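You operate a simulated robot arm through the tools that you are given. There is no shell and no other tool. Be economical: measure what you need, move in short steps, check, and stop when the job is done.

You are at the controls of a simulated two-armed robot. One attempt, no reset.

## Task
Wipe up the spill on the bare side of the yellow-marked table with the blue cloth and put it back.

Only the result counts: the job must be done as asked and must still hold three seconds after the hand-in. Knocking over, shifting, dropping, spilling or breaking anything else fails it. Flat cloth is picked up by pressing the open fingertips on it (5 to 10 N) and closing them slowly along it; thin cloth reads only 2 to 8 mm in the jaws.

## Robot
Two 7-joint arms with two-finger parallel grippers on one trunk, on a base that drives. Base frame: it is fixed to the floor where the robot stands at the start and does not move with it; the origin is under the middle of the robot, x ahead of it, y to its left, z up. Lengths are in m, angles in degrees, forces in N, time in s.
The left shoulder is at the start at [-0.082, 0.119, 0.851], the right one opposite. With the tool pointing down near the work surface each hand reaches from about 0.18 to 0.6 m from the robot's upright axis, wherever it stands, measured 20 degrees to its own side. Payload 3.43 kg a hand.
The TCP of each hand is the grasp point between the finger pads, 0.03 m short of the fingertips. In the tool frame z runs along the fingers and y along their closing line. The gripper opens to 0.094 m. The fingers are 0.028 m wide and 0.01 m thick; the gripper's body (0.05 by 0.096 m) begins 0.055 m behind the TCP.
Orientation is told as [roll, pitch, yaw] about the base's x, y, z axes, in that order, counted from this pose: with the fingers straight down and closing along the base's y, the tool's x points along the base's -x, its y along +y and its z along -z.

## Interface
- The arms move only by the tool move_arm. It takes "left_plan", "right_plan" or both (then of equal length, played together; a hand with none holds still); each is a list that holds one entry, the list of rows, each a list of 7 numbers: the shift along the tool's x, y, z in m, then the turn, a rotation vector about the tool's x, y, z in degrees, then the opening in per cent of the stroke, from 0 (shut) to 100 (fully open). In form: [[[tx, ty, tz, ax, ay, az, gripper], ...]]. A call has 1 to 10 rows; each row is the pose to reach, as a shift and turn from the pose commanded when the call began, along the tool's axes at that moment. Rows are played at 5 a second. More than 0.05 m and 8.6 degrees between two rows, or a gripper value outside its range, and nothing of the call is played. Where a pose cannot be reached the arm comes as near as it can. A force on the tool above 40 N (or 10 N above the force at the start of the call, whichever is more), or a blocked arm, ends the call early, and 0.2 s more pass. Each finger travels about 0.153 m/s and halts on what it meets, pressing with about 41 N; the grip force reading is that of the motor and also rises with nothing between the fingers. The clock runs only during rows and for 0.2 s after the last one: add rows that repeat a pose to give the fingers time. It gives the time, the measured TCP pose, the force on the tool (base axes), the opening and the grip force at its end, in the units of the frame above (readings bear some noise), with the torque about the TCP (base axes, N m) and any sound that the robot's microphone picked up.
- Cameras (640 x 400 px; columns grow to the right, rows downward): "scene" is now at [0.0272, -0.0237, 1.5425]; the picture's right is [-0.40, -0.92, 0.00], its down [-0.80, 0.35, -0.49] and it looks along [0.45, -0.20, -0.87] (base axes); focal length 262 px, centre (320, 200). "left" rides on the left gripper at [0.076, -0.014, -0.102] in its tool frame; the picture's right is [0.18, 0.98, 0.00], its down [-0.75, 0.14, -0.64] and it looks along [-0.63, 0.12, 0.77] (tool axes); focal length 243 px, centre (320, 200). "right" rides on the right gripper at [0.076, 0.014, -0.103] in its tool frame; the picture's right is [-0.18, 0.98, 0.00], its down [-0.75, -0.14, -0.64] and it looks along [-0.63, -0.12, 0.77] (tool axes); focal length 243 px, centre (320, 200). There is no depth. A picture from a camera that has moved, and an enlarged one, comes with that camera's place and axes in the base frame and with its lens. The place of the scene camera against the robot may be out by one fixed shift of up to 0.018 m in any direction.
- get_image(camera): a new picture of that camera. No time passes.
- move_column(by): slides the trunk up (or, below 0, down) by that many m; the arms and the scene camera ride with it, the base frame stays. It gives what a move gives, with no picture.
- base_move(legs): drives the robot by 1 to 6 legs, each [ahead, left, turn to the left] in m, m and degrees, along the robot's own axes; the way and the turn of a leg run together, so that a leg with both is an arc; at most 1.5 m and 180 degrees a leg. The arms and the cameras ride along, it lands a little off, and it stops where it bumps. It gives what a move gives.
- aim_head(pan, tilt): turns the head with the scene camera to pan (to the left, within 143 degrees either way) and tilt (down, from -29 to 69), counted from straight ahead of the robot. It gives what a move gives.
- enlarge(camera, box): a new picture of the part [left, top, right, bottom] of that camera's present view, enlarged. No time passes.
- job_done(): hands the job in; it is judged then, once.

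Go step by step. Nothing tells you exact positions but the pictures and the camera data: compare them with the known pose of the tool, close in by small moves and look again before you grip or let go. The budget is 120 turns and 100 pictures, counting those below and the enlarged ones. Unless the task says otherwise, let go and move clear before handing in, and close with one line.

The tools are called after "Call:" as a command line: name --argument value ..., lists and objects as JSON in quotes. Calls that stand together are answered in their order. move_arm: Moves the arms, as the interface text tells. Its arguments: {"type":"object","properties":{"left_plan":{"type":"array","items":{"type":"array","items":{"type":"array","items":{"type":"number"}}}},"right_plan":{"type":"array","items":{"type":"array","items":{"type":"array","items":{"type":"number"}}}}},"required":[]} The other tools are called the same way: move_column (by) slides the trunk up or down; base_move (legs) drives the base; aim_head (pan, tilt) turns the head that bears the scene camera; get_image (camera) takes a picture; enlarge (camera, box) takes an enlarged picture of a part of a camera's view; job_done () hands the job in.

At the start:

```text
time_s: 0.0
left_tool_pos: [0.3585, -0.0599, 0.9979]
left_ee_rot: [0.0, -0.1, -0.1]
left_contact_force: [0.2, 0.2, -0.2]
left_moment: [0.01, 0.0, -0.03]
left_gripper_width: 0.094
left_finger_force: 0.0
right_tool_pos: [0.2499, -0.349, 1.0134]
right_ee_rot: [-0.1, 0.0, 0.0]
right_contact_force: [0.1, 0.7, -0.5]
right_moment: [-0.01, 0.0, 0.03]
right_gripper_width: 0.094
right_finger_force: 0.1
trunk travel left (down, up): [-0.275, 0.06]
robot x, y, heading: [0.0024, -0.0015, -0.1]
head pan, tilt: [-23.5, 60.4]
```

scene: 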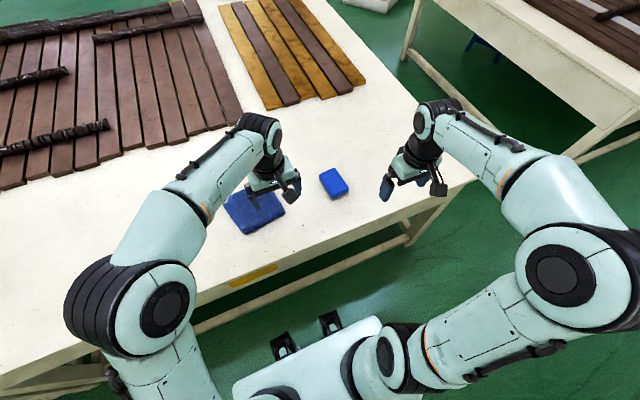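
right: 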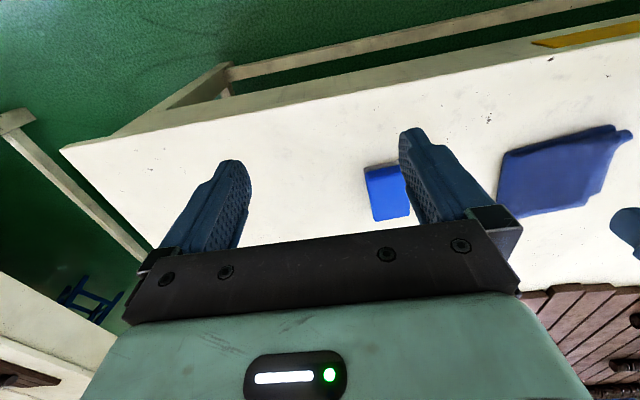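
left: 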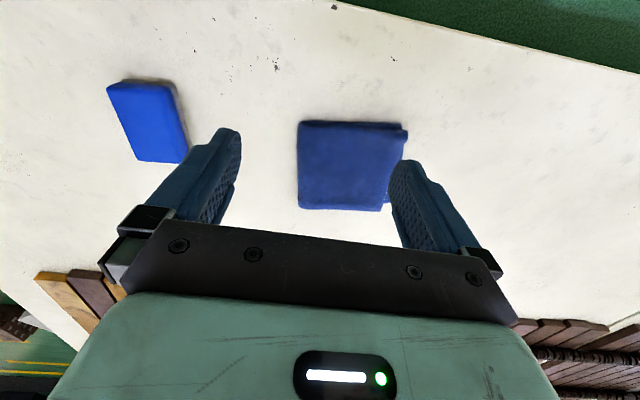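

I see a yellow-marked table ahead with a folded dark blue cloth and a brighter blue block beside it, but no spill yet. I'll look around with the head.

Call:
aim_head --pan 30 --tilt 40

Call:
get_image --camera "scene"

Call:
aim_head --pan -30 --tilt 30

Call:
get_image --camera "scene"

```text
time_s: 1.2
left_tool_pos: [0.3594, -0.0606, 0.9971]
left_ee_rot: [0.0, 0.0, -0.1]
left_contact_force: [-0.5, -0.2, -0.3]
left_moment: [0.01, -0.02, 0.02]
left_gripper_width: 0.094
left_finger_force: 0.2
right_tool_pos: [0.2502, -0.3506, 1.0144]
right_ee_rot: [0.0, -0.1, 0.0]
right_contact_force: [-0.1, 0.6, -0.1]
right_moment: [0.02, 0.02, -0.03]
right_gripper_width: 0.0942
right_finger_force: 0.1
trunk travel left (down, up): [-0.275, 0.06]
robot x, y, heading: [-0.0013, -0.0006, 0.1]
head pan, tilt: [30.0, 40.0]
```

```text
96 pictures are left
camera scene: at [0.0403, 0.0451, 1.5698], right [0.5, -0.87, 0.0], down [-0.56, -0.32, -0.77], along [0.66, 0.38, -0.64], focal length 262 px, centre (320, 200)
```

scene: 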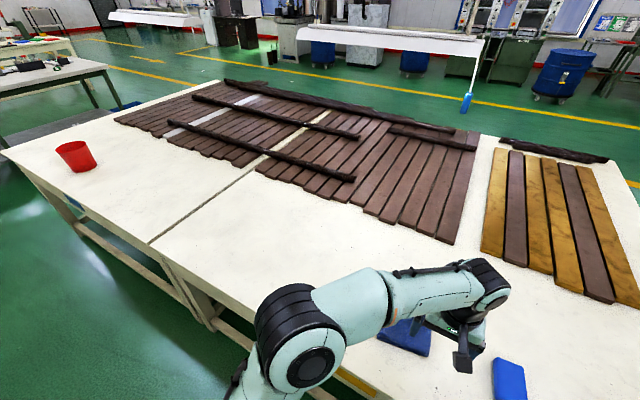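

```text
time_s: 2.5
left_tool_pos: [0.3583, -0.059, 0.9975]
left_ee_rot: [0.1, 0.0, 0.1]
left_contact_force: [0.3, 0.5, 0.1]
left_moment: [0.05, 0.02, -0.01]
left_gripper_width: 0.0941
left_finger_force: 0.1
right_tool_pos: [0.2491, -0.349, 1.014]
right_ee_rot: [0.0, 0.0, 0.0]
right_contact_force: [-0.5, 0.9, 0.2]
right_moment: [0.03, -0.02, 0.0]
right_gripper_width: 0.0943
right_finger_force: 0.1
trunk travel left (down, up): [-0.275, 0.06]
robot x, y, heading: [0.0024, 0.002, -0.1]
head pan, tilt: [-30.0, 30.0]
```

```text
95 pictures are left
camera scene: at [0.045, -0.0424, 1.5851], right [-0.5, -0.87, 0.0], down [-0.43, 0.25, -0.87], along [0.75, -0.43, -0.5], focal length 262 px, centre (320, 200)
```

scene: 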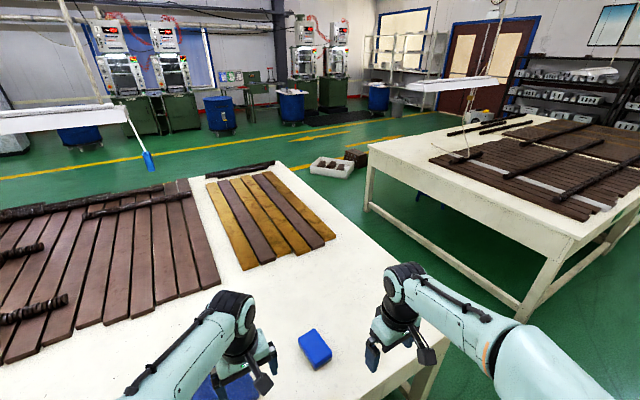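

There's a red cup at the left part of the joined tables; no spill visible yet. I'll look closer and further left/right.

Call:
aim_head --pan 50 --tilt 45

Call:
get_image --camera "scene"

Call:
enlarge --camera "scene" --box '[160, 40, 480, 240]'

Call:
aim_head --pan -80 --tilt 30

Call:
get_image --camera "scene"

Call:
aim_head --pan -15 --tilt 60

Call:
get_image --camera "scene"

```text
time_s: 4.0
left_tool_pos: [0.3581, -0.0601, 0.9967]
left_ee_rot: [0.0, 0.0, 0.1]
left_contact_force: [0.4, 0.0, 0.1]
left_moment: [0.0, 0.02, -0.01]
left_gripper_width: 0.0942
left_finger_force: 0.0
right_tool_pos: [0.2499, -0.3494, 1.0144]
right_ee_rot: [0.1, 0.0, 0.1]
right_contact_force: [0.0, 0.1, -0.5]
right_moment: [0.01, 0.0, 0.01]
right_gripper_width: 0.0939
right_finger_force: 0.0
trunk travel left (down, up): [-0.275, 0.06]
robot x, y, heading: [-0.0003, 0.0049, 0.1]
head pan, tilt: [50.0, 45.0]
```

```text
94 pictures are left
camera scene: at [0.0189, 0.0649, 1.5625], right [0.77, -0.64, 0.0], down [-0.45, -0.54, -0.71], along [0.45, 0.54, -0.71], focal length 262 px, centre (320, 200)
```

scene: 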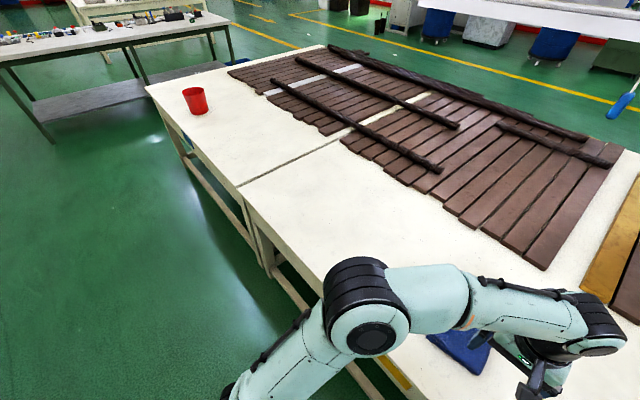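

```text
2.00 times, centred on (320, 140) of scene
camera zoom: at [0.0189, 0.0649, 1.5625], right [0.77, -0.64, 0.0], down [-0.45, -0.54, -0.71], along [0.45, 0.54, -0.71], focal length 525 px, centre (320, 320)
```

zoom: 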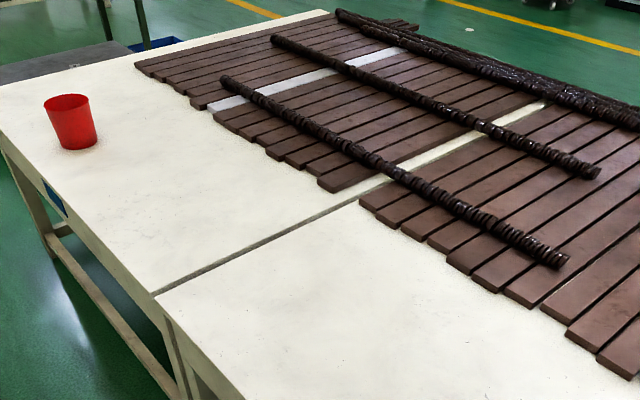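

```text
time_s: 6.2
left_tool_pos: [0.3583, -0.0622, 0.9968]
left_ee_rot: [0.0, 0.0, 0.0]
left_contact_force: [0.5, -0.4, 0.6]
left_moment: [-0.01, -0.01, 0.01]
left_gripper_width: 0.0942
left_finger_force: 0.1
right_tool_pos: [0.2498, -0.3491, 1.0138]
right_ee_rot: [0.0, 0.0, 0.0]
right_contact_force: [-0.4, -1.0, 0.1]
right_moment: [0.01, -0.01, -0.01]
right_gripper_width: 0.0941
right_finger_force: 0.0
trunk travel left (down, up): [-0.275, 0.06]
robot x, y, heading: [-0.0001, -0.0002, -0.1]
head pan, tilt: [-80.0, 30.0]
```

```text
92 pictures are left
camera scene: at [-0.0176, -0.0864, 1.5851], right [-0.98, -0.17, 0.0], down [-0.09, 0.49, -0.87], along [0.15, -0.85, -0.5], focal length 262 px, centre (320, 200)
```

scene: 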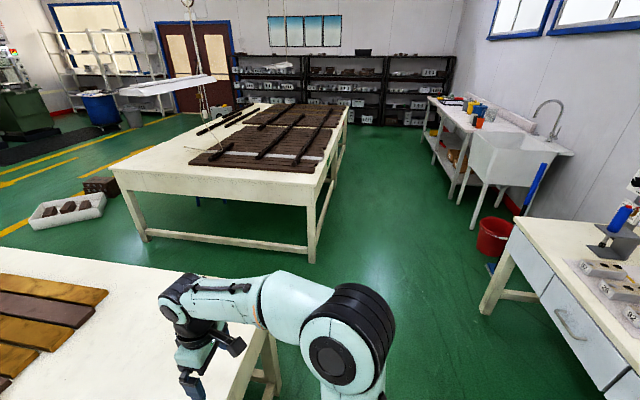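

```text
time_s: 7.5
left_tool_pos: [0.3585, -0.0606, 0.9972]
left_ee_rot: [-0.1, 0.0, 0.0]
left_contact_force: [0.2, 0.6, -0.4]
left_moment: [-0.05, 0.05, -0.01]
left_gripper_width: 0.0938
left_finger_force: 0.0
right_tool_pos: [0.2501, -0.3488, 1.0142]
right_ee_rot: [0.1, 0.0, -0.1]
right_contact_force: [1.0, 0.0, -0.3]
right_moment: [0.02, -0.01, 0.04]
right_gripper_width: 0.0941
right_finger_force: 0.1
trunk travel left (down, up): [-0.275, 0.06]
robot x, y, heading: [0.0008, -0.0002, -0.1]
head pan, tilt: [-15.0, 60.0]
```

```text
91 pictures are left
camera scene: at [0.031, -0.0146, 1.5431], right [-0.26, -0.97, 0.0], down [-0.84, 0.22, -0.5], along [0.48, -0.13, -0.87], focal length 262 px, centre (320, 200)
```

scene: 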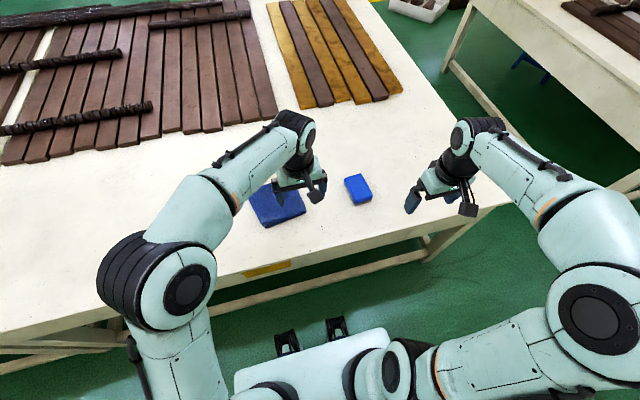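

Still no clear spill. I'll check behind and zoom in on the bare strip.

Call:
enlarge --camera "left" --box '[0, 0, 640, 240]'

Call:
enlarge --camera "right" --box '[60, 0, 640, 280]'

Call:
enlarge --camera "scene" --box '[0, 110, 300, 310]'

Call:
aim_head --pan 130 --tilt 25

Call:
get_image --camera "scene"

Call:
aim_head --pan 80 --tilt 35

Call:
get_image --camera "scene"

```text
1.00 times, centred on (320, 120) of left (not enlarged: the box is as wide or as high as the picture)
camera zoom: at [0.2824, -0.0742, 1.0996], right [-0.18, 0.98, 0.0], down [0.75, 0.14, 0.64], along [0.63, 0.12, -0.77], focal length 243 px, centre (320, 280)
```

zoom: 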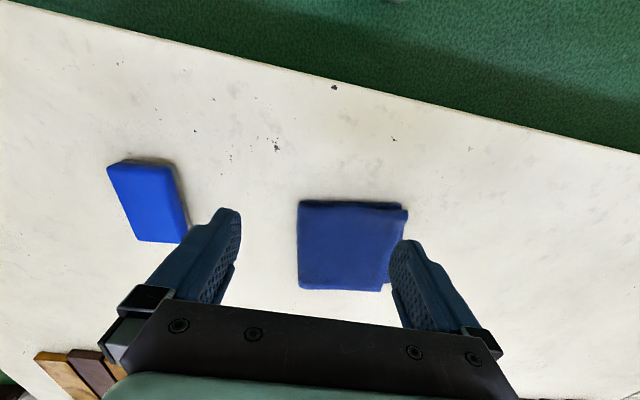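

```text
1.10 times, centred on (350, 140) of right
camera zoom: at [0.1742, -0.3349, 1.1166], right [0.18, 0.98, 0.0], down [0.75, -0.14, 0.64], along [0.63, -0.12, -0.77], focal length 268 px, centre (287, 266)
```

zoom: 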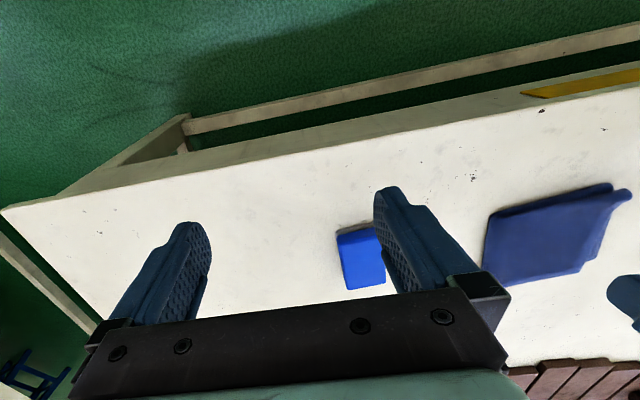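

```text
2.00 times, centred on (150, 210) of scene
camera zoom: at [0.031, -0.0146, 1.5431], right [-0.26, -0.97, 0.0], down [-0.84, 0.22, -0.5], along [0.48, -0.13, -0.87], focal length 525 px, centre (660, 180)
```

zoom: 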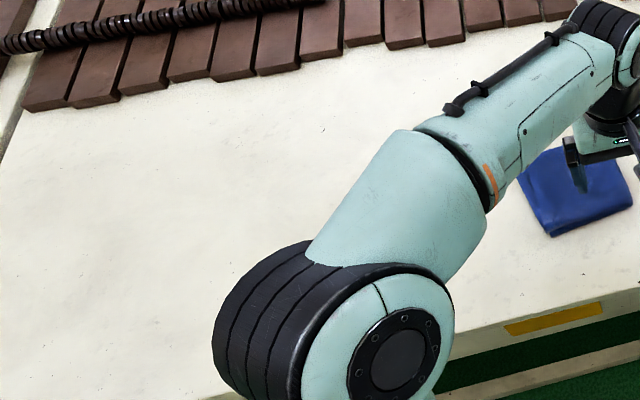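

```text
time_s: 9.8
left_tool_pos: [0.3588, -0.0599, 0.9966]
left_ee_rot: [0.0, 0.0, 0.0]
left_contact_force: [0.2, 0.5, 0.3]
left_moment: [0.01, -0.01, -0.01]
left_gripper_width: 0.0942
left_finger_force: 0.2
right_tool_pos: [0.2493, -0.3494, 1.0145]
right_ee_rot: [-0.1, 0.1, -0.1]
right_contact_force: [-1.2, -0.1, 0.3]
right_moment: [-0.02, -0.01, 0.04]
right_gripper_width: 0.0939
right_finger_force: 0.0
trunk travel left (down, up): [-0.275, 0.06]
robot x, y, heading: [-0.0006, -0.0021, -0.2]
head pan, tilt: [130.0, 25.0]
```

```text
87 pictures are left
camera scene: at [-0.0926, 0.0733, 1.5931], right [0.77, 0.64, 0.0], down [0.27, -0.32, -0.91], along [-0.58, 0.69, -0.42], focal length 262 px, centre (320, 200)
```

scene: 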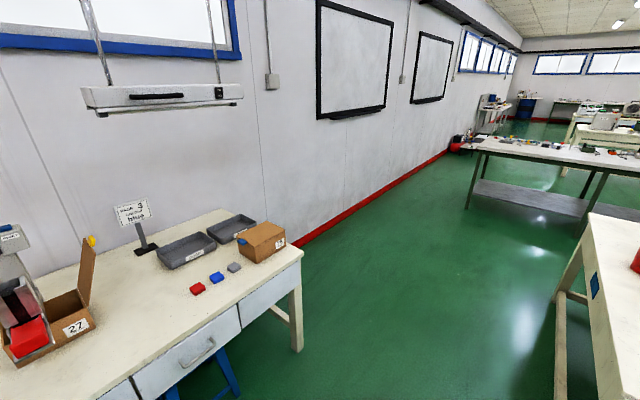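

```text
time_s: 11.0
left_tool_pos: [0.3584, -0.0611, 0.9973]
left_ee_rot: [-0.1, 0.0, 0.0]
left_contact_force: [-0.1, 0.7, 1.0]
left_moment: [0.01, 0.0, 0.0]
left_gripper_width: 0.0941
left_finger_force: 0.1
right_tool_pos: [0.2495, -0.3488, 1.0149]
right_ee_rot: [0.0, 0.0, 0.1]
right_contact_force: [0.3, -0.1, 0.0]
right_moment: [0.04, 0.01, 0.01]
right_gripper_width: 0.0941
right_finger_force: 0.0
trunk travel left (down, up): [-0.275, 0.06]
robot x, y, heading: [0.0011, 0.0059, -0.0]
head pan, tilt: [80.0, 35.0]
```

```text
86 pictures are left
camera scene: at [-0.0182, 0.0894, 1.5773], right [0.98, -0.17, 0.0], down [-0.1, -0.56, -0.82], along [0.14, 0.81, -0.57], focal length 262 px, centre (320, 200)
```

scene: 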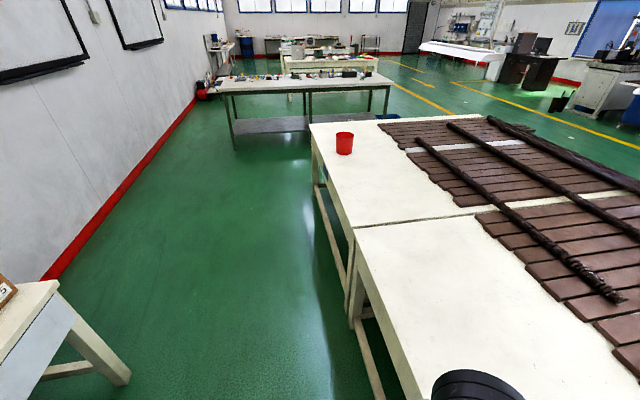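

The joined table at left bears a blue mark, so the table in front is the yellow one; the spill may be hidden behind my arms. I'll back off a little and look.

Call:
base_move --legs '[[-0.2, 0, 0]]'

Call:
aim_head --pan 10 --tilt 45

Call:
get_image --camera "scene"

Call:
get_image --camera "left"

Call:
get_image --camera "right"

```text
time_s: 12.6
left_tool_pos: [0.1576, -0.0603, 0.996]
left_ee_rot: [0.0, -0.1, 0.0]
left_contact_force: [0.4, -0.3, 0.7]
left_moment: [0.04, 0.0, 0.0]
left_gripper_width: 0.0939
left_finger_force: 0.1
right_tool_pos: [0.0507, -0.3487, 1.0139]
right_ee_rot: [-0.1, 0.0, 0.0]
right_contact_force: [0.0, 0.7, -0.1]
right_moment: [0.01, 0.0, 0.0]
right_gripper_width: 0.0943
right_finger_force: 0.2
trunk travel left (down, up): [-0.275, 0.06]
robot x, y, heading: [-0.197, -0.0022, -0.1]
head pan, tilt: [80.0, 35.0]
```

```text
time_s: 14.0
left_tool_pos: [0.1579, -0.0589, 0.9965]
left_ee_rot: [0.1, 0.0, 0.1]
left_contact_force: [0.1, 0.5, 0.0]
left_moment: [0.01, -0.02, 0.03]
left_gripper_width: 0.094
left_finger_force: 0.0
right_tool_pos: [0.0495, -0.3496, 1.0145]
right_ee_rot: [0.0, 0.0, 0.1]
right_contact_force: [-0.4, 0.2, -0.8]
right_moment: [-0.03, 0.0, 0.01]
right_gripper_width: 0.0942
right_finger_force: 0.1
trunk travel left (down, up): [-0.275, 0.06]
robot x, y, heading: [-0.1992, -0.0037, -0.2]
head pan, tilt: [10.0, 45.0]
```

```text
85 pictures are left
camera scene: at [-0.1537, 0.0169, 1.5625], right [0.18, -0.98, 0.0], down [-0.7, -0.12, -0.71], along [0.7, 0.12, -0.71], focal length 262 px, centre (320, 200)
```

scene: 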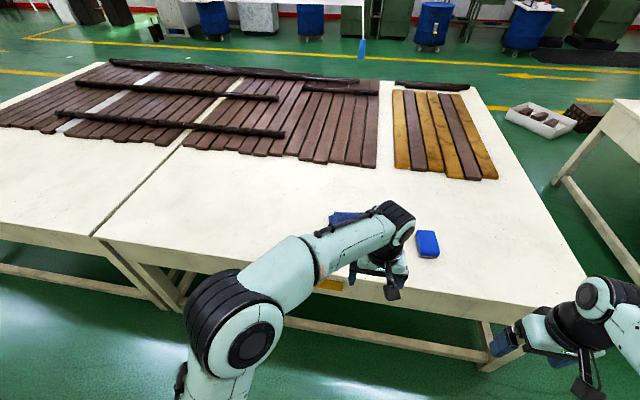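

```text
84 pictures are left
camera left: at [0.0822, -0.074, 1.0995], right [-0.19, 0.98, 0.0], down [0.75, 0.14, 0.64], along [0.63, 0.12, -0.77], focal length 243 px, centre (320, 200)
```

left: 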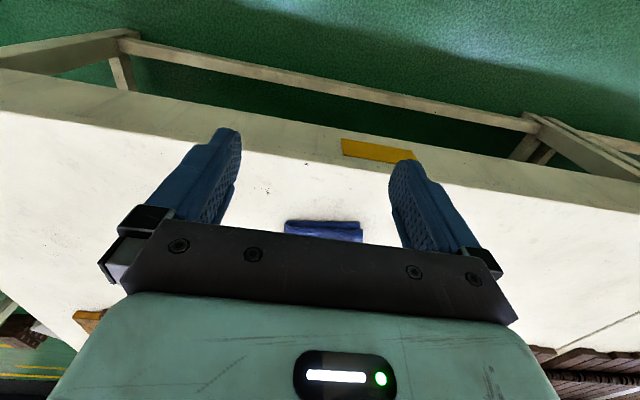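

```text
83 pictures are left
camera right: at [-0.0259, -0.3347, 1.1166], right [0.18, 0.98, 0.0], down [0.75, -0.14, 0.64], along [0.63, -0.12, -0.77], focal length 243 px, centre (320, 200)
```

right: 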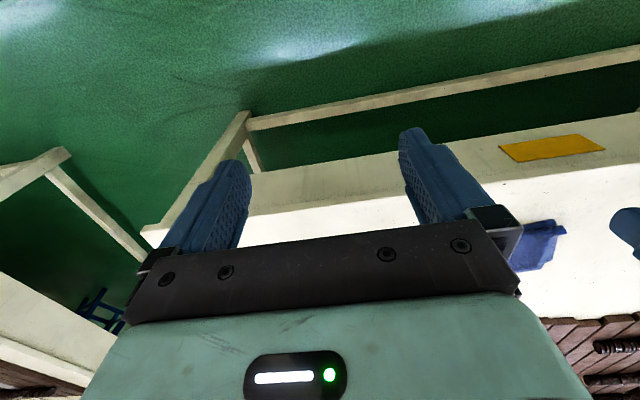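

I still see no obvious spill; I'll zoom in on sections of the table top for a faint one.

Call:
enlarge --camera "scene" --box '[90, 130, 330, 280]'

Call:
enlarge --camera "scene" --box '[340, 60, 600, 320]'

```text
2.67 times, centred on (210, 205) of scene
camera zoom: at [-0.1537, 0.0169, 1.5625], right [0.18, -0.98, 0.0], down [-0.7, -0.12, -0.71], along [0.7, 0.12, -0.71], focal length 700 px, centre (613, 187)
```

zoom: 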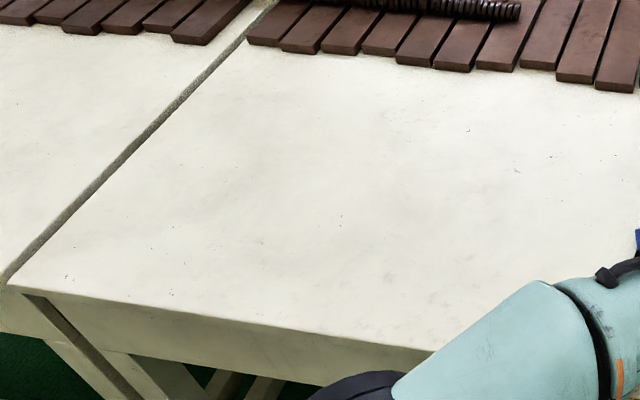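

```text
1.54 times, centred on (470, 190) of scene
camera zoom: at [-0.1537, 0.0169, 1.5625], right [0.18, -0.98, 0.0], down [-0.7, -0.12, -0.71], along [0.7, 0.12, -0.71], focal length 404 px, centre (89, 215)
```

zoom: 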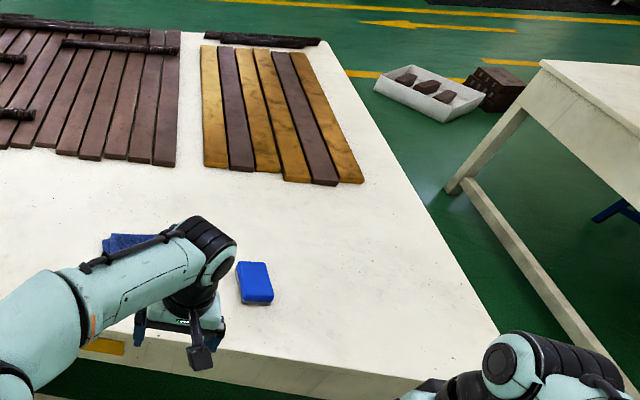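

Nothing evident. I'll drive back to the start and raise/retract the left arm to uncover the hidden patch, checking with both wrist cameras.

Call:
base_move --legs '[[0.2, 0, 0]]'

Call:
enlarge --camera "left" --box '[80, 0, 400, 200]'

Call:
enlarge --camera "left" --box '[320, 0, 640, 200]'

Call:
aim_head --pan -60 --tilt 30

Call:
enlarge --camera "scene" --box '[160, 50, 480, 250]'

```text
time_s: 15.6
left_tool_pos: [0.3535, -0.0605, 0.9976]
left_ee_rot: [-0.1, 0.0, -0.1]
left_contact_force: [0.6, 0.7, -0.8]
left_moment: [0.01, 0.0, -0.04]
left_gripper_width: 0.0939
left_finger_force: 0.1
right_tool_pos: [0.2441, -0.3501, 1.0143]
right_ee_rot: [0.1, 0.0, -0.1]
right_contact_force: [-0.4, 0.1, 0.9]
right_moment: [0.01, 0.02, -0.02]
right_gripper_width: 0.0939
right_finger_force: 0.0
trunk travel left (down, up): [-0.275, 0.06]
robot x, y, heading: [-0.0051, 0.0001, 0.1]
head pan, tilt: [10.0, 45.0]
```

```text
2.00 times, centred on (240, 100) of left
camera zoom: at [0.2774, -0.0744, 1.0995], right [-0.18, 0.98, 0.0], down [0.75, 0.14, 0.64], along [0.63, 0.12, -0.77], focal length 485 px, centre (480, 400)
```

zoom: 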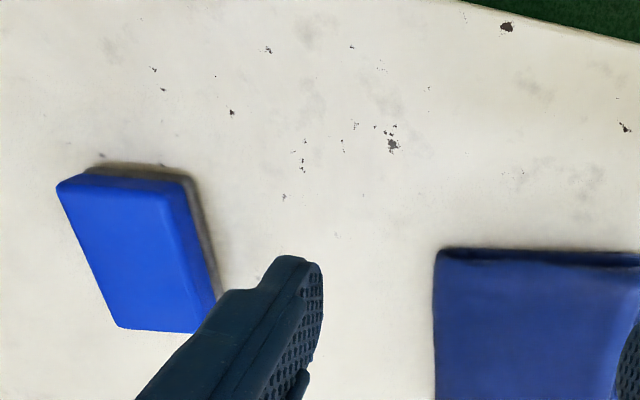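

```text
2.00 times, centred on (480, 100) of left
camera zoom: at [0.2774, -0.0744, 1.0995], right [-0.18, 0.98, 0.0], down [0.75, 0.14, 0.64], along [0.63, 0.12, -0.77], focal length 485 px, centre (0, 400)
```

zoom: 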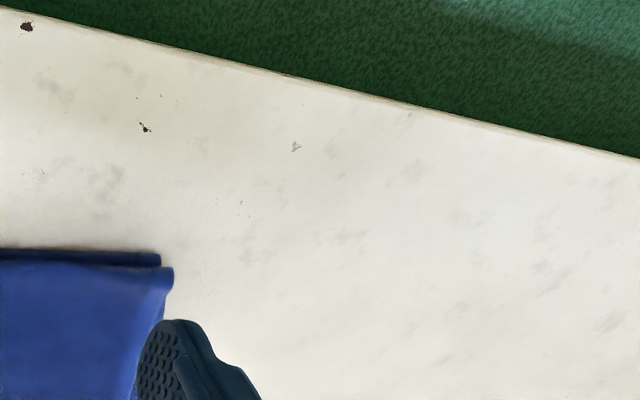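

```text
time_s: 17.0
left_tool_pos: [0.3534, -0.061, 0.9977]
left_ee_rot: [0.0, 0.0, -0.1]
left_contact_force: [0.6, -0.1, -0.9]
left_moment: [0.02, -0.01, 0.02]
left_gripper_width: 0.0939
left_finger_force: 0.1
right_tool_pos: [0.245, -0.349, 1.0139]
right_ee_rot: [0.0, 0.0, 0.0]
right_contact_force: [0.0, -0.3, 0.5]
right_moment: [0.01, 0.01, -0.01]
right_gripper_width: 0.0941
right_finger_force: 0.0
trunk travel left (down, up): [-0.275, 0.06]
robot x, y, heading: [-0.0048, 0.0034, 0.1]
head pan, tilt: [-60.0, 30.0]
```

```text
2.00 times, centred on (320, 150) of scene
camera zoom: at [0.0066, -0.0756, 1.5851], right [-0.87, -0.5, 0.0], down [-0.25, 0.43, -0.87], along [0.43, -0.75, -0.5], focal length 525 px, centre (320, 300)
```

zoom: 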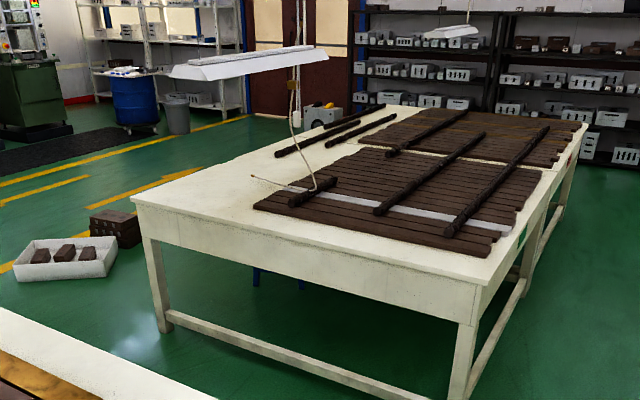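

The surface is mottled, so the spill must be faint; I'll zoom in more on areas of the bare strip.

Call:
aim_head --pan 25 --tilt 50

Call:
enlarge --camera "scene" --box '[100, 100, 340, 250]'

Call:
enlarge --camera "scene" --box '[320, 80, 640, 280]'

Call:
aim_head --pan -30 --tilt 55

Call:
enlarge --camera "scene" --box '[200, 80, 520, 280]'

```text
time_s: 18.6
left_tool_pos: [0.3537, -0.0603, 0.9977]
left_ee_rot: [0.1, 0.0, 0.0]
left_contact_force: [-0.1, -1.2, -0.4]
left_moment: [-0.04, -0.02, 0.04]
left_gripper_width: 0.0939
left_finger_force: 0.0
right_tool_pos: [0.2444, -0.349, 1.0134]
right_ee_rot: [0.0, 0.0, 0.0]
right_contact_force: [-0.9, 0.2, 0.1]
right_moment: [-0.01, 0.0, -0.02]
right_gripper_width: 0.0938
right_finger_force: 0.0
trunk travel left (down, up): [-0.275, 0.06]
robot x, y, heading: [-0.0045, -0.0004, -0.1]
head pan, tilt: [25.0, 50.0]
```

```text
2.67 times, centred on (220, 175) of scene
camera zoom: at [0.0312, 0.0351, 1.5556], right [0.42, -0.91, 0.0], down [-0.69, -0.32, -0.64], along [0.58, 0.27, -0.77], focal length 700 px, centre (587, 267)
```

zoom: 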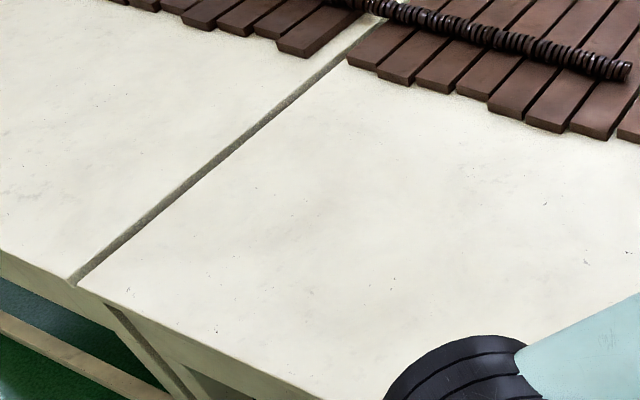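

```text
2.00 times, centred on (480, 180) of scene
camera zoom: at [0.0312, 0.0351, 1.5556], right [0.42, -0.91, 0.0], down [-0.69, -0.32, -0.64], along [0.58, 0.27, -0.77], focal length 525 px, centre (0, 240)
```

zoom: 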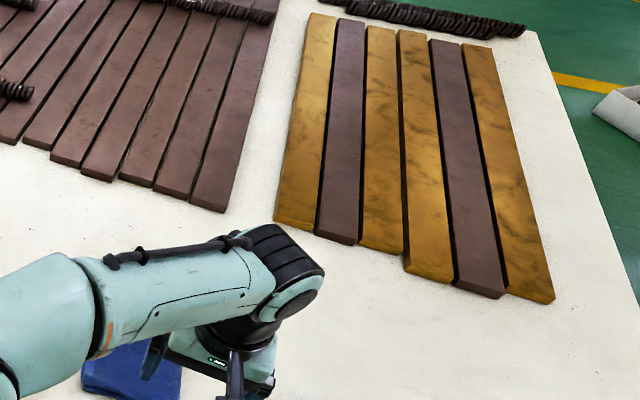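

```text
time_s: 19.8
left_tool_pos: [0.3527, -0.0605, 0.9957]
left_ee_rot: [0.0, -0.1, 0.0]
left_contact_force: [-0.1, 0.1, -0.6]
left_moment: [-0.03, 0.02, 0.01]
left_gripper_width: 0.094
left_finger_force: 0.1
right_tool_pos: [0.2446, -0.3497, 1.014]
right_ee_rot: [0.0, -0.1, 0.0]
right_contact_force: [0.0, 0.0, -0.4]
right_moment: [0.01, -0.02, -0.01]
right_gripper_width: 0.0941
right_finger_force: 0.2
trunk travel left (down, up): [-0.275, 0.06]
robot x, y, heading: [-0.0053, -0.002, -0.0]
head pan, tilt: [-30.0, 55.0]
```

```text
2.00 times, centred on (360, 180) of scene
camera zoom: at [0.0238, -0.0333, 1.5491], right [-0.5, -0.87, 0.0], down [-0.71, 0.41, -0.57], along [0.5, -0.29, -0.82], focal length 525 px, centre (240, 240)
```

zoom: 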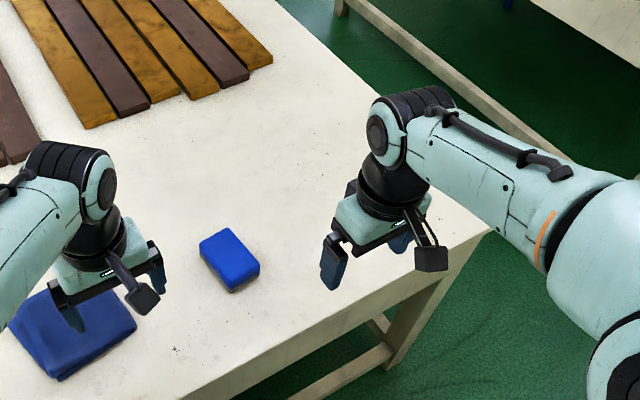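

The near table seems clean in views so far; I'll check tables behind me for a second yellow mark and zoom in on far ones.

Call:
aim_head --pan -135 --tilt 30

Call:
get_image --camera "scene"

Call:
aim_head --pan 143 --tilt 40

Call:
get_image --camera "scene"

Call:
aim_head --pan 70 --tilt 40

Call:
enlarge --camera "scene" --box '[240, 60, 480, 210]'

```text
time_s: 21.6
left_tool_pos: [0.353, -0.06, 0.9958]
left_ee_rot: [-0.1, 0.2, 0.1]
left_contact_force: [-0.2, -0.1, 1.0]
left_moment: [0.01, 0.02, 0.02]
left_gripper_width: 0.0939
left_finger_force: 0.1
right_tool_pos: [0.2451, -0.3493, 1.0138]
right_ee_rot: [0.0, 0.0, -0.1]
right_contact_force: [0.3, -0.3, -0.2]
right_moment: [0.0, -0.02, 0.0]
right_gripper_width: 0.0939
right_finger_force: 0.0
trunk travel left (down, up): [-0.275, 0.06]
robot x, y, heading: [-0.005, 0.0027, 0.1]
head pan, tilt: [-135.0, 30.0]
```

```text
74 pictures are left
camera scene: at [-0.1026, -0.0613, 1.5851], right [-0.71, 0.71, 0.0], down [0.35, 0.35, -0.87], along [-0.61, -0.61, -0.5], focal length 262 px, centre (320, 200)
```

scene: 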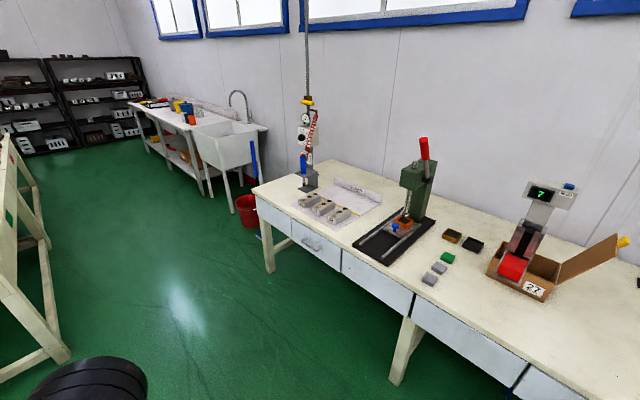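

```text
time_s: 25.5
left_tool_pos: [0.3532, -0.0617, 0.9979]
left_ee_rot: [0.0, 0.1, 0.0]
left_contact_force: [0.7, -0.4, 0.2]
left_moment: [0.03, -0.03, 0.05]
left_gripper_width: 0.094
left_finger_force: 0.1
right_tool_pos: [0.2453, -0.3491, 1.0137]
right_ee_rot: [0.0, 0.0, 0.0]
right_contact_force: [0.1, 0.3, 0.1]
right_moment: [-0.01, -0.01, 0.03]
right_gripper_width: 0.094
right_finger_force: 0.0
trunk travel left (down, up): [-0.275, 0.06]
robot x, y, heading: [-0.0085, -0.0017, -0.2]
head pan, tilt: [143.0, 40.0]
```

```text
73 pictures are left
camera scene: at [-0.1065, 0.0539, 1.5698], right [0.6, 0.8, 0.0], down [0.51, -0.39, -0.77], along [-0.61, 0.46, -0.64], focal length 262 px, centre (320, 200)
```

scene: 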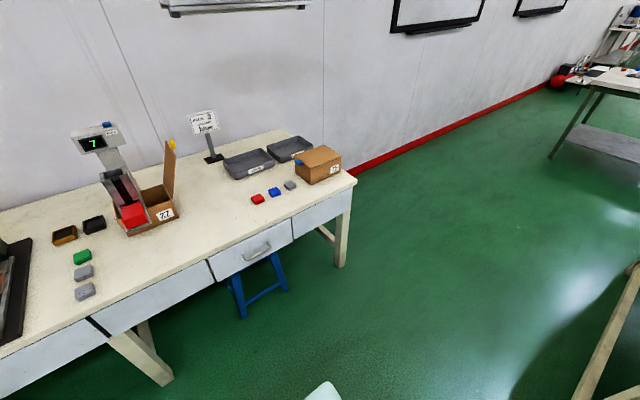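

```text
time_s: 26.9
left_tool_pos: [0.3542, -0.0605, 0.998]
left_ee_rot: [0.1, 0.0, 0.0]
left_contact_force: [-0.1, -0.5, 0.5]
left_moment: [0.02, 0.03, 0.02]
left_gripper_width: 0.0939
left_finger_force: 0.0
right_tool_pos: [0.244, -0.349, 1.014]
right_ee_rot: [0.0, 0.0, 0.0]
right_contact_force: [0.3, -0.3, 0.1]
right_moment: [0.0, -0.01, 0.02]
right_gripper_width: 0.0937
right_finger_force: 0.1
trunk travel left (down, up): [-0.275, 0.06]
robot x, y, heading: [-0.0064, 0.0006, -0.0]
head pan, tilt: [70.0, 40.0]
```

```text
2.67 times, centred on (360, 135) of scene
camera zoom: at [-0.0097, 0.0826, 1.5698], right [0.94, -0.34, 0.0], down [-0.22, -0.6, -0.77], along [0.26, 0.72, -0.64], focal length 700 px, centre (213, 373)
```

zoom: 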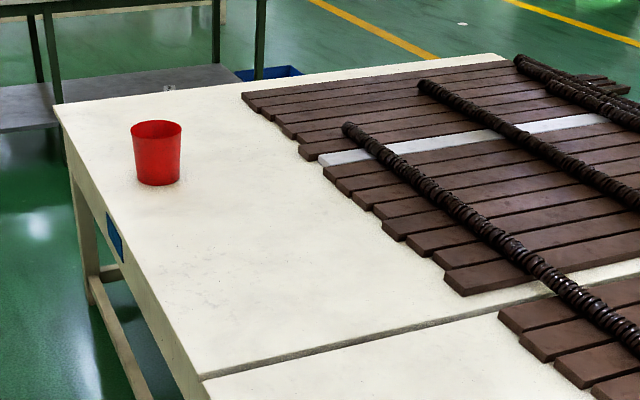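

The left table is blue-marked with the cup, so I stay with the one in front. I'll move the left arm aside to see the hidden area and get a close wrist view from the left.

Call:
move_arm --left_plan '[[[0, 0.05, 0, 0, 0, 0, 100], [0, 0.1, 0, 0, 0, 0, 100], [0, 0.15, 0, 0, 0, 0, 100], [0, 0.2, 0, 0, 0, 0, 100], [0, 0.25, 0, 0, 0, 0, 100], [0, 0.3, 0, 0, 0, 0, 100], [0, 0.35, 0, 0, 0, 0, 100]]]'

Call:
get_image --camera "left"

Call:
aim_head --pan -5 --tilt 55

Call:
get_image --camera "scene"

Call:
enlarge --camera "scene" --box '[180, 80, 420, 230]'

```text
time_s: 28.5
left_tool_pos: [0.3535, 0.2936, 0.9968]
left_ee_rot: [-0.1, 0.0, -0.1]
left_contact_force: [0.2, -0.3, -0.8]
left_moment: [-0.01, 0.01, -0.03]
left_gripper_width: 0.0941
left_finger_force: 0.0
right_tool_pos: [0.245, -0.3483, 1.0136]
right_ee_rot: [0.0, -0.1, 0.0]
right_contact_force: [0.1, -0.4, 0.0]
right_moment: [-0.05, -0.01, -0.02]
right_gripper_width: 0.0941
right_finger_force: 0.1
trunk travel left (down, up): [-0.275, 0.06]
robot x, y, heading: [-0.0054, 0.0011, 0.2]
head pan, tilt: [70.0, 40.0]
```

```text
71 pictures are left
camera left: at [0.2763, 0.2797, 1.0996], right [-0.18, 0.98, 0.0], down [0.75, 0.14, 0.64], along [0.63, 0.12, -0.77], focal length 243 px, centre (320, 200)
```

left: 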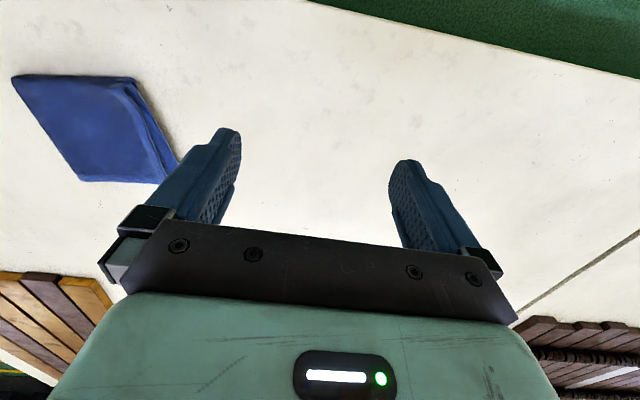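

```text
time_s: 30.0
left_tool_pos: [0.3523, 0.2927, 0.9968]
left_ee_rot: [-0.1, 0.0, 0.0]
left_contact_force: [-0.5, 0.4, 0.0]
left_moment: [-0.01, 0.0, -0.02]
left_gripper_width: 0.094
left_finger_force: 0.0
right_tool_pos: [0.2448, -0.3483, 1.014]
right_ee_rot: [-0.1, 0.0, 0.0]
right_contact_force: [0.9, -0.5, -0.1]
right_moment: [0.0, 0.02, 0.03]
right_gripper_width: 0.094
right_finger_force: 0.1
trunk travel left (down, up): [-0.275, 0.06]
robot x, y, heading: [-0.0063, 0.0012, 0.1]
head pan, tilt: [-5.0, 55.0]
```

```text
70 pictures are left
camera scene: at [0.0332, -0.0036, 1.5491], right [-0.09, -1.0, 0.0], down [-0.82, 0.07, -0.57], along [0.57, -0.05, -0.82], focal length 262 px, centre (320, 200)
```

scene: 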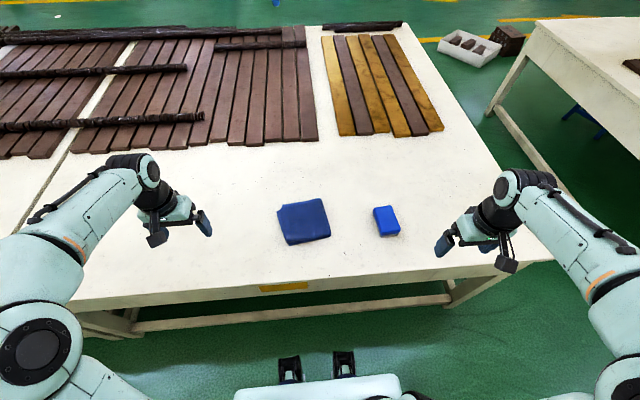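

```text
2.67 times, centred on (300, 155) of scene
camera zoom: at [0.0332, -0.0036, 1.5491], right [-0.09, -1.0, 0.0], down [-0.82, 0.07, -0.57], along [0.57, -0.05, -0.82], focal length 700 px, centre (373, 320)
```

zoom: 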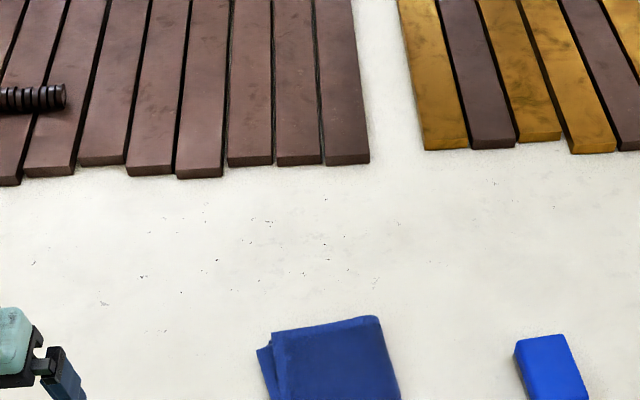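

The whole near strip here looks clean, so I'll examine the right-hand table's bare side more closely.

Call:
aim_head --pan -60 --tilt 20

Call:
enlarge --camera "scene" --box '[220, 130, 460, 280]'

Call:
aim_head --pan -20 --tilt 35

Call:
get_image --camera "scene"

Call:
get_image --camera "right"

```text
time_s: 31.2
left_tool_pos: [0.3539, 0.2922, 0.9969]
left_ee_rot: [0.0, -0.1, 0.0]
left_contact_force: [-0.7, 0.5, -0.9]
left_moment: [-0.02, 0.01, -0.04]
left_gripper_width: 0.0939
left_finger_force: 0.0
right_tool_pos: [0.2454, -0.3494, 1.0147]
right_ee_rot: [0.1, 0.1, 0.0]
right_contact_force: [0.0, -0.6, 0.4]
right_moment: [0.04, 0.02, 0.02]
right_gripper_width: 0.0937
right_finger_force: 0.0
trunk travel left (down, up): [-0.275, 0.06]
robot x, y, heading: [-0.0038, 0.0023, -0.1]
head pan, tilt: [-60.0, 20.0]
```

```text
2.67 times, centred on (340, 205) of scene
camera zoom: at [0.0079, -0.078, 1.6011], right [-0.87, -0.5, 0.0], down [-0.17, 0.3, -0.94], along [0.47, -0.81, -0.34], focal length 700 px, centre (267, 187)
```

zoom: 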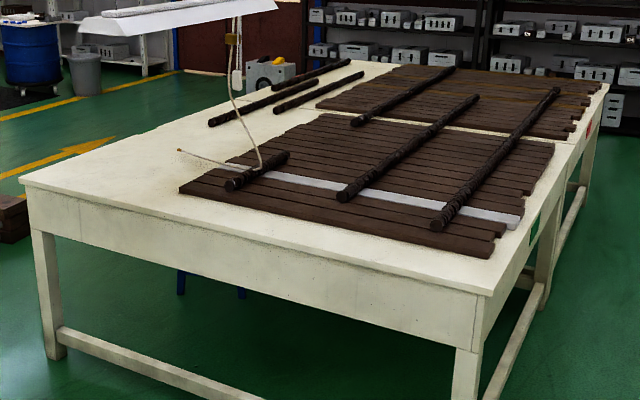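

```text
time_s: 32.3
left_tool_pos: [0.3522, 0.2924, 0.9968]
left_ee_rot: [0.0, 0.0, 0.0]
left_contact_force: [0.0, 0.4, 0.8]
left_moment: [-0.01, 0.02, 0.0]
left_gripper_width: 0.094
left_finger_force: 0.0
right_tool_pos: [0.2438, -0.3489, 1.0139]
right_ee_rot: [0.0, 0.0, 0.1]
right_contact_force: [0.4, 0.6, -0.6]
right_moment: [-0.01, -0.03, -0.01]
right_gripper_width: 0.0938
right_finger_force: 0.1
trunk travel left (down, up): [-0.275, 0.06]
robot x, y, heading: [-0.0043, 0.0017, -0.2]
head pan, tilt: [-20.0, 35.0]
```

```text
67 pictures are left
camera scene: at [0.044, -0.0276, 1.5774], right [-0.34, -0.94, 0.0], down [-0.54, 0.2, -0.82], along [0.77, -0.28, -0.57], focal length 262 px, centre (320, 200)
```

scene: 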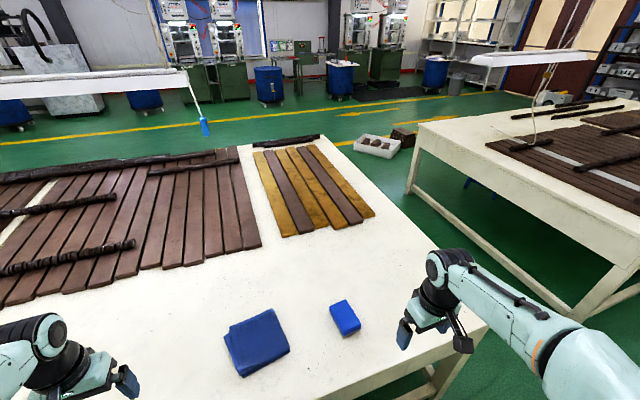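

```text
66 pictures are left
camera right: at [0.1687, -0.335, 1.1166], right [0.18, 0.98, 0.0], down [0.75, -0.14, 0.64], along [0.63, -0.12, -0.77], focal length 243 px, centre (320, 200)
```

right: 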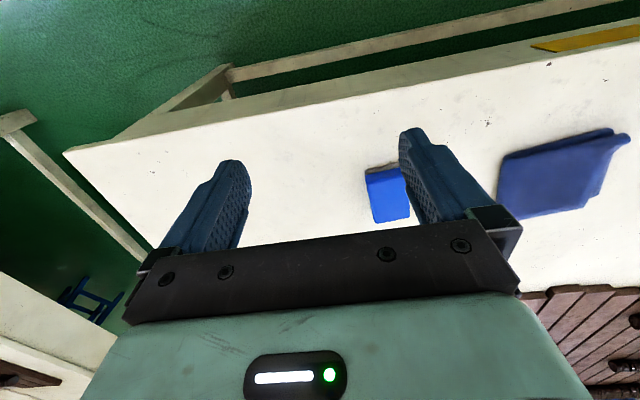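

Marks: yellow here, blue left, green and red on the right tables. So it's this table; I'll scan its bare side in strong zoom for a faint clear puddle.

Call:
aim_head --pan 0 --tilt 50

Call:
enlarge --camera "scene" --box '[100, 130, 260, 230]'

Call:
enlarge --camera "scene" --box '[180, 180, 340, 280]'

Call:
enlarge --camera "scene" --box '[330, 170, 490, 270]'

Call:
enlarge --camera "scene" --box '[340, 90, 500, 190]'

```text
time_s: 33.1
left_tool_pos: [0.353, 0.292, 0.9978]
left_ee_rot: [-0.1, 0.0, 0.0]
left_contact_force: [0.2, -0.5, 0.2]
left_moment: [-0.01, 0.0, 0.02]
left_gripper_width: 0.0938
left_finger_force: 0.0
right_tool_pos: [0.2448, -0.3493, 1.0136]
right_ee_rot: [0.0, 0.0, 0.0]
right_contact_force: [0.9, -0.2, 0.5]
right_moment: [0.0, -0.01, -0.01]
right_gripper_width: 0.0939
right_finger_force: 0.1
trunk travel left (down, up): [-0.275, 0.06]
robot x, y, heading: [-0.0063, 0.0015, 0.0]
head pan, tilt: [0.0, 50.0]
```

```text
4.00 times, centred on (180, 180) of scene
camera zoom: at [0.0383, 0.0025, 1.5556], right [0.0, -1.0, 0.0], down [-0.77, 0.0, -0.64], along [0.64, 0.0, -0.77], focal length 1050 px, centre (880, 280)
```

zoom: 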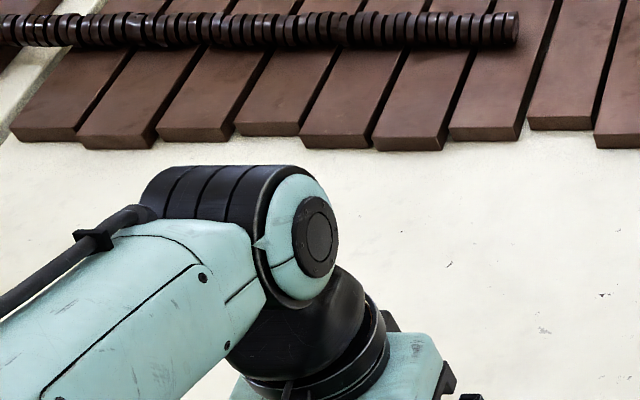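

```text
4.00 times, centred on (260, 230) of scene
camera zoom: at [0.0383, 0.0025, 1.5556], right [0.0, -1.0, 0.0], down [-0.77, 0.0, -0.64], along [0.64, 0.0, -0.77], focal length 1050 px, centre (560, 80)
```

zoom: 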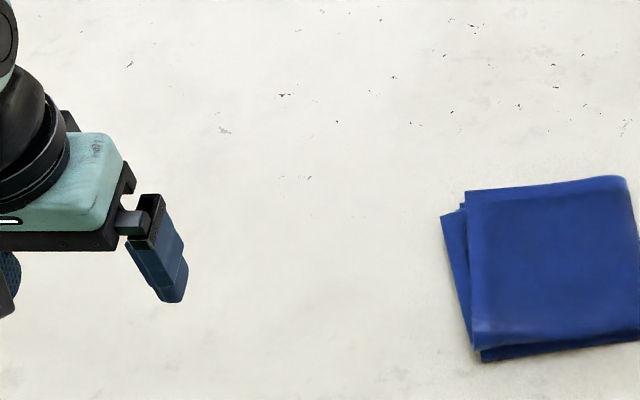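

```text
4.00 times, centred on (410, 220) of scene
camera zoom: at [0.0383, 0.0025, 1.5556], right [0.0, -1.0, 0.0], down [-0.77, 0.0, -0.64], along [0.64, 0.0, -0.77], focal length 1050 px, centre (-40, 120)
```

zoom: 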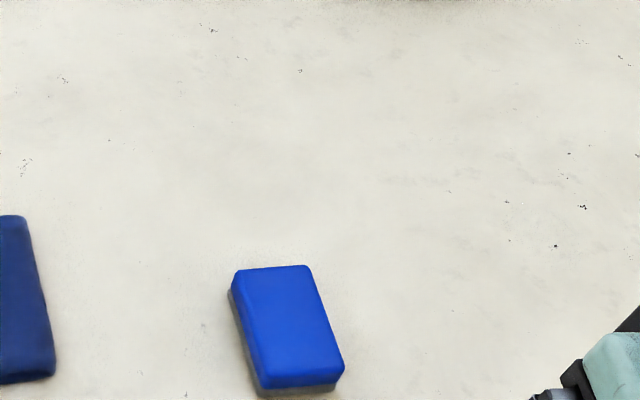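

```text
4.00 times, centred on (420, 140) of scene
camera zoom: at [0.0383, 0.0025, 1.5556], right [0.0, -1.0, 0.0], down [-0.77, 0.0, -0.64], along [0.64, 0.0, -0.77], focal length 1050 px, centre (-80, 440)
```

zoom: 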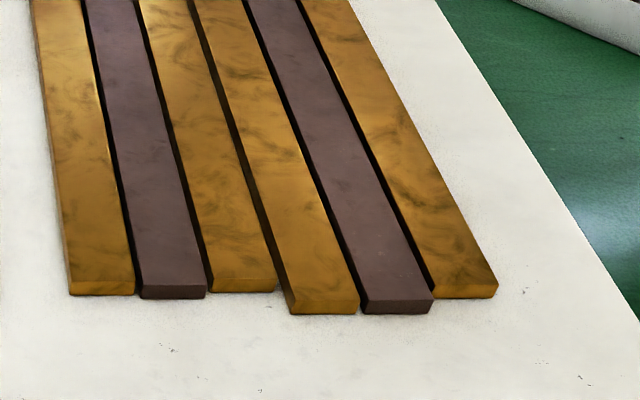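

The area is clean in zoom too, unless the spill is nearly colourless. I'll push both wrist cameras forward over the strip for direct close looks.

Call:
move_arm --left_plan '[[[-0.05, 0, 0, 0, 0, 0, 100], [-0.1, 0, 0, 0, 0, 0, 100], [-0.15, 0, 0, 0, 0, 0, 100], [-0.2, 0, 0, 0, 0, 0, 100], [-0.2, 0, 0, 0, 0, 0, 100]]]' --right_plan '[[[-0.05, 0, 0, 0, 0, 0, 100], [-0.1, 0, 0, 0, 0, 0, 100], [-0.15, 0, 0, 0, 0, 0, 100], [-0.2, 0, 0, 0, 0, 0, 100], [-0.25, 0, 0, 0, 0, 0, 100]]]'

Call:
get_image --camera "left"

Call:
get_image --camera "right"

```text
time_s: 34.3
left_tool_pos: [0.52, 0.2863, 0.9838]
left_ee_rot: [0.1, 0.3, -0.1]
left_contact_force: [0.4, 0.0, -0.8]
left_moment: [0.02, 0.04, 0.01]
left_gripper_width: 0.0941
left_finger_force: 0.0
left hand out of reach, approached as far as the arm can: row 4, 5
right_tool_pos: [0.4929, -0.3503, 1.0138]
right_ee_rot: [0.1, 0.2, 0.0]
right_contact_force: [0.1, -0.4, 3.2]
right_moment: [0.08, 0.0, 0.01]
right_gripper_width: 0.0939
right_finger_force: 0.1
trunk travel left (down, up): [-0.275, 0.06]
robot x, y, heading: [-0.0054, -0.0023, -0.0]
head pan, tilt: [0.0, 50.0]
```

```text
61 pictures are left
camera left: at [0.4445, 0.2724, 1.0866], right [-0.18, 0.98, 0.0], down [0.76, 0.14, 0.64], along [0.63, 0.12, -0.77], focal length 243 px, centre (320, 200)
```

left: 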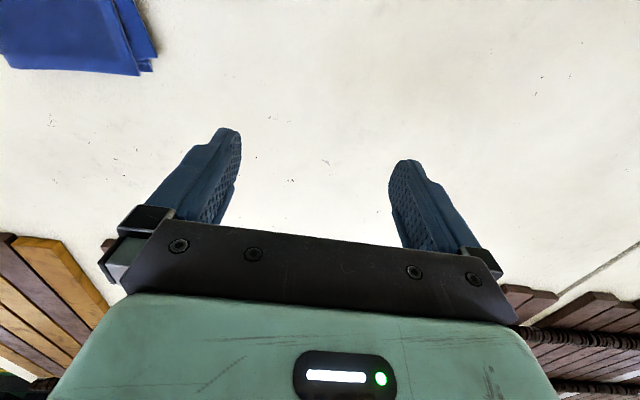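

```text
60 pictures are left
camera right: at [0.4171, -0.3353, 1.1161], right [0.18, 0.98, 0.0], down [0.76, -0.14, 0.64], along [0.63, -0.12, -0.77], focal length 243 px, centre (320, 200)
```

right: 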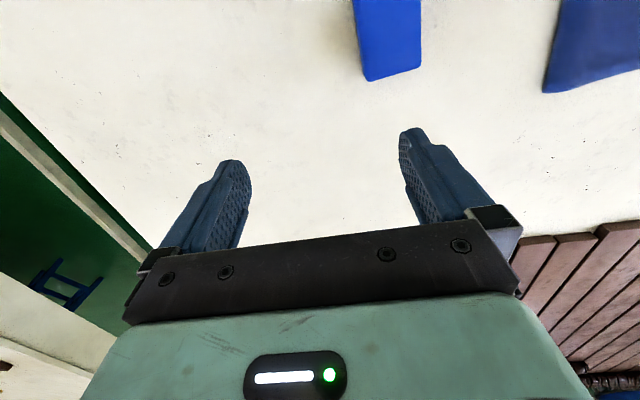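

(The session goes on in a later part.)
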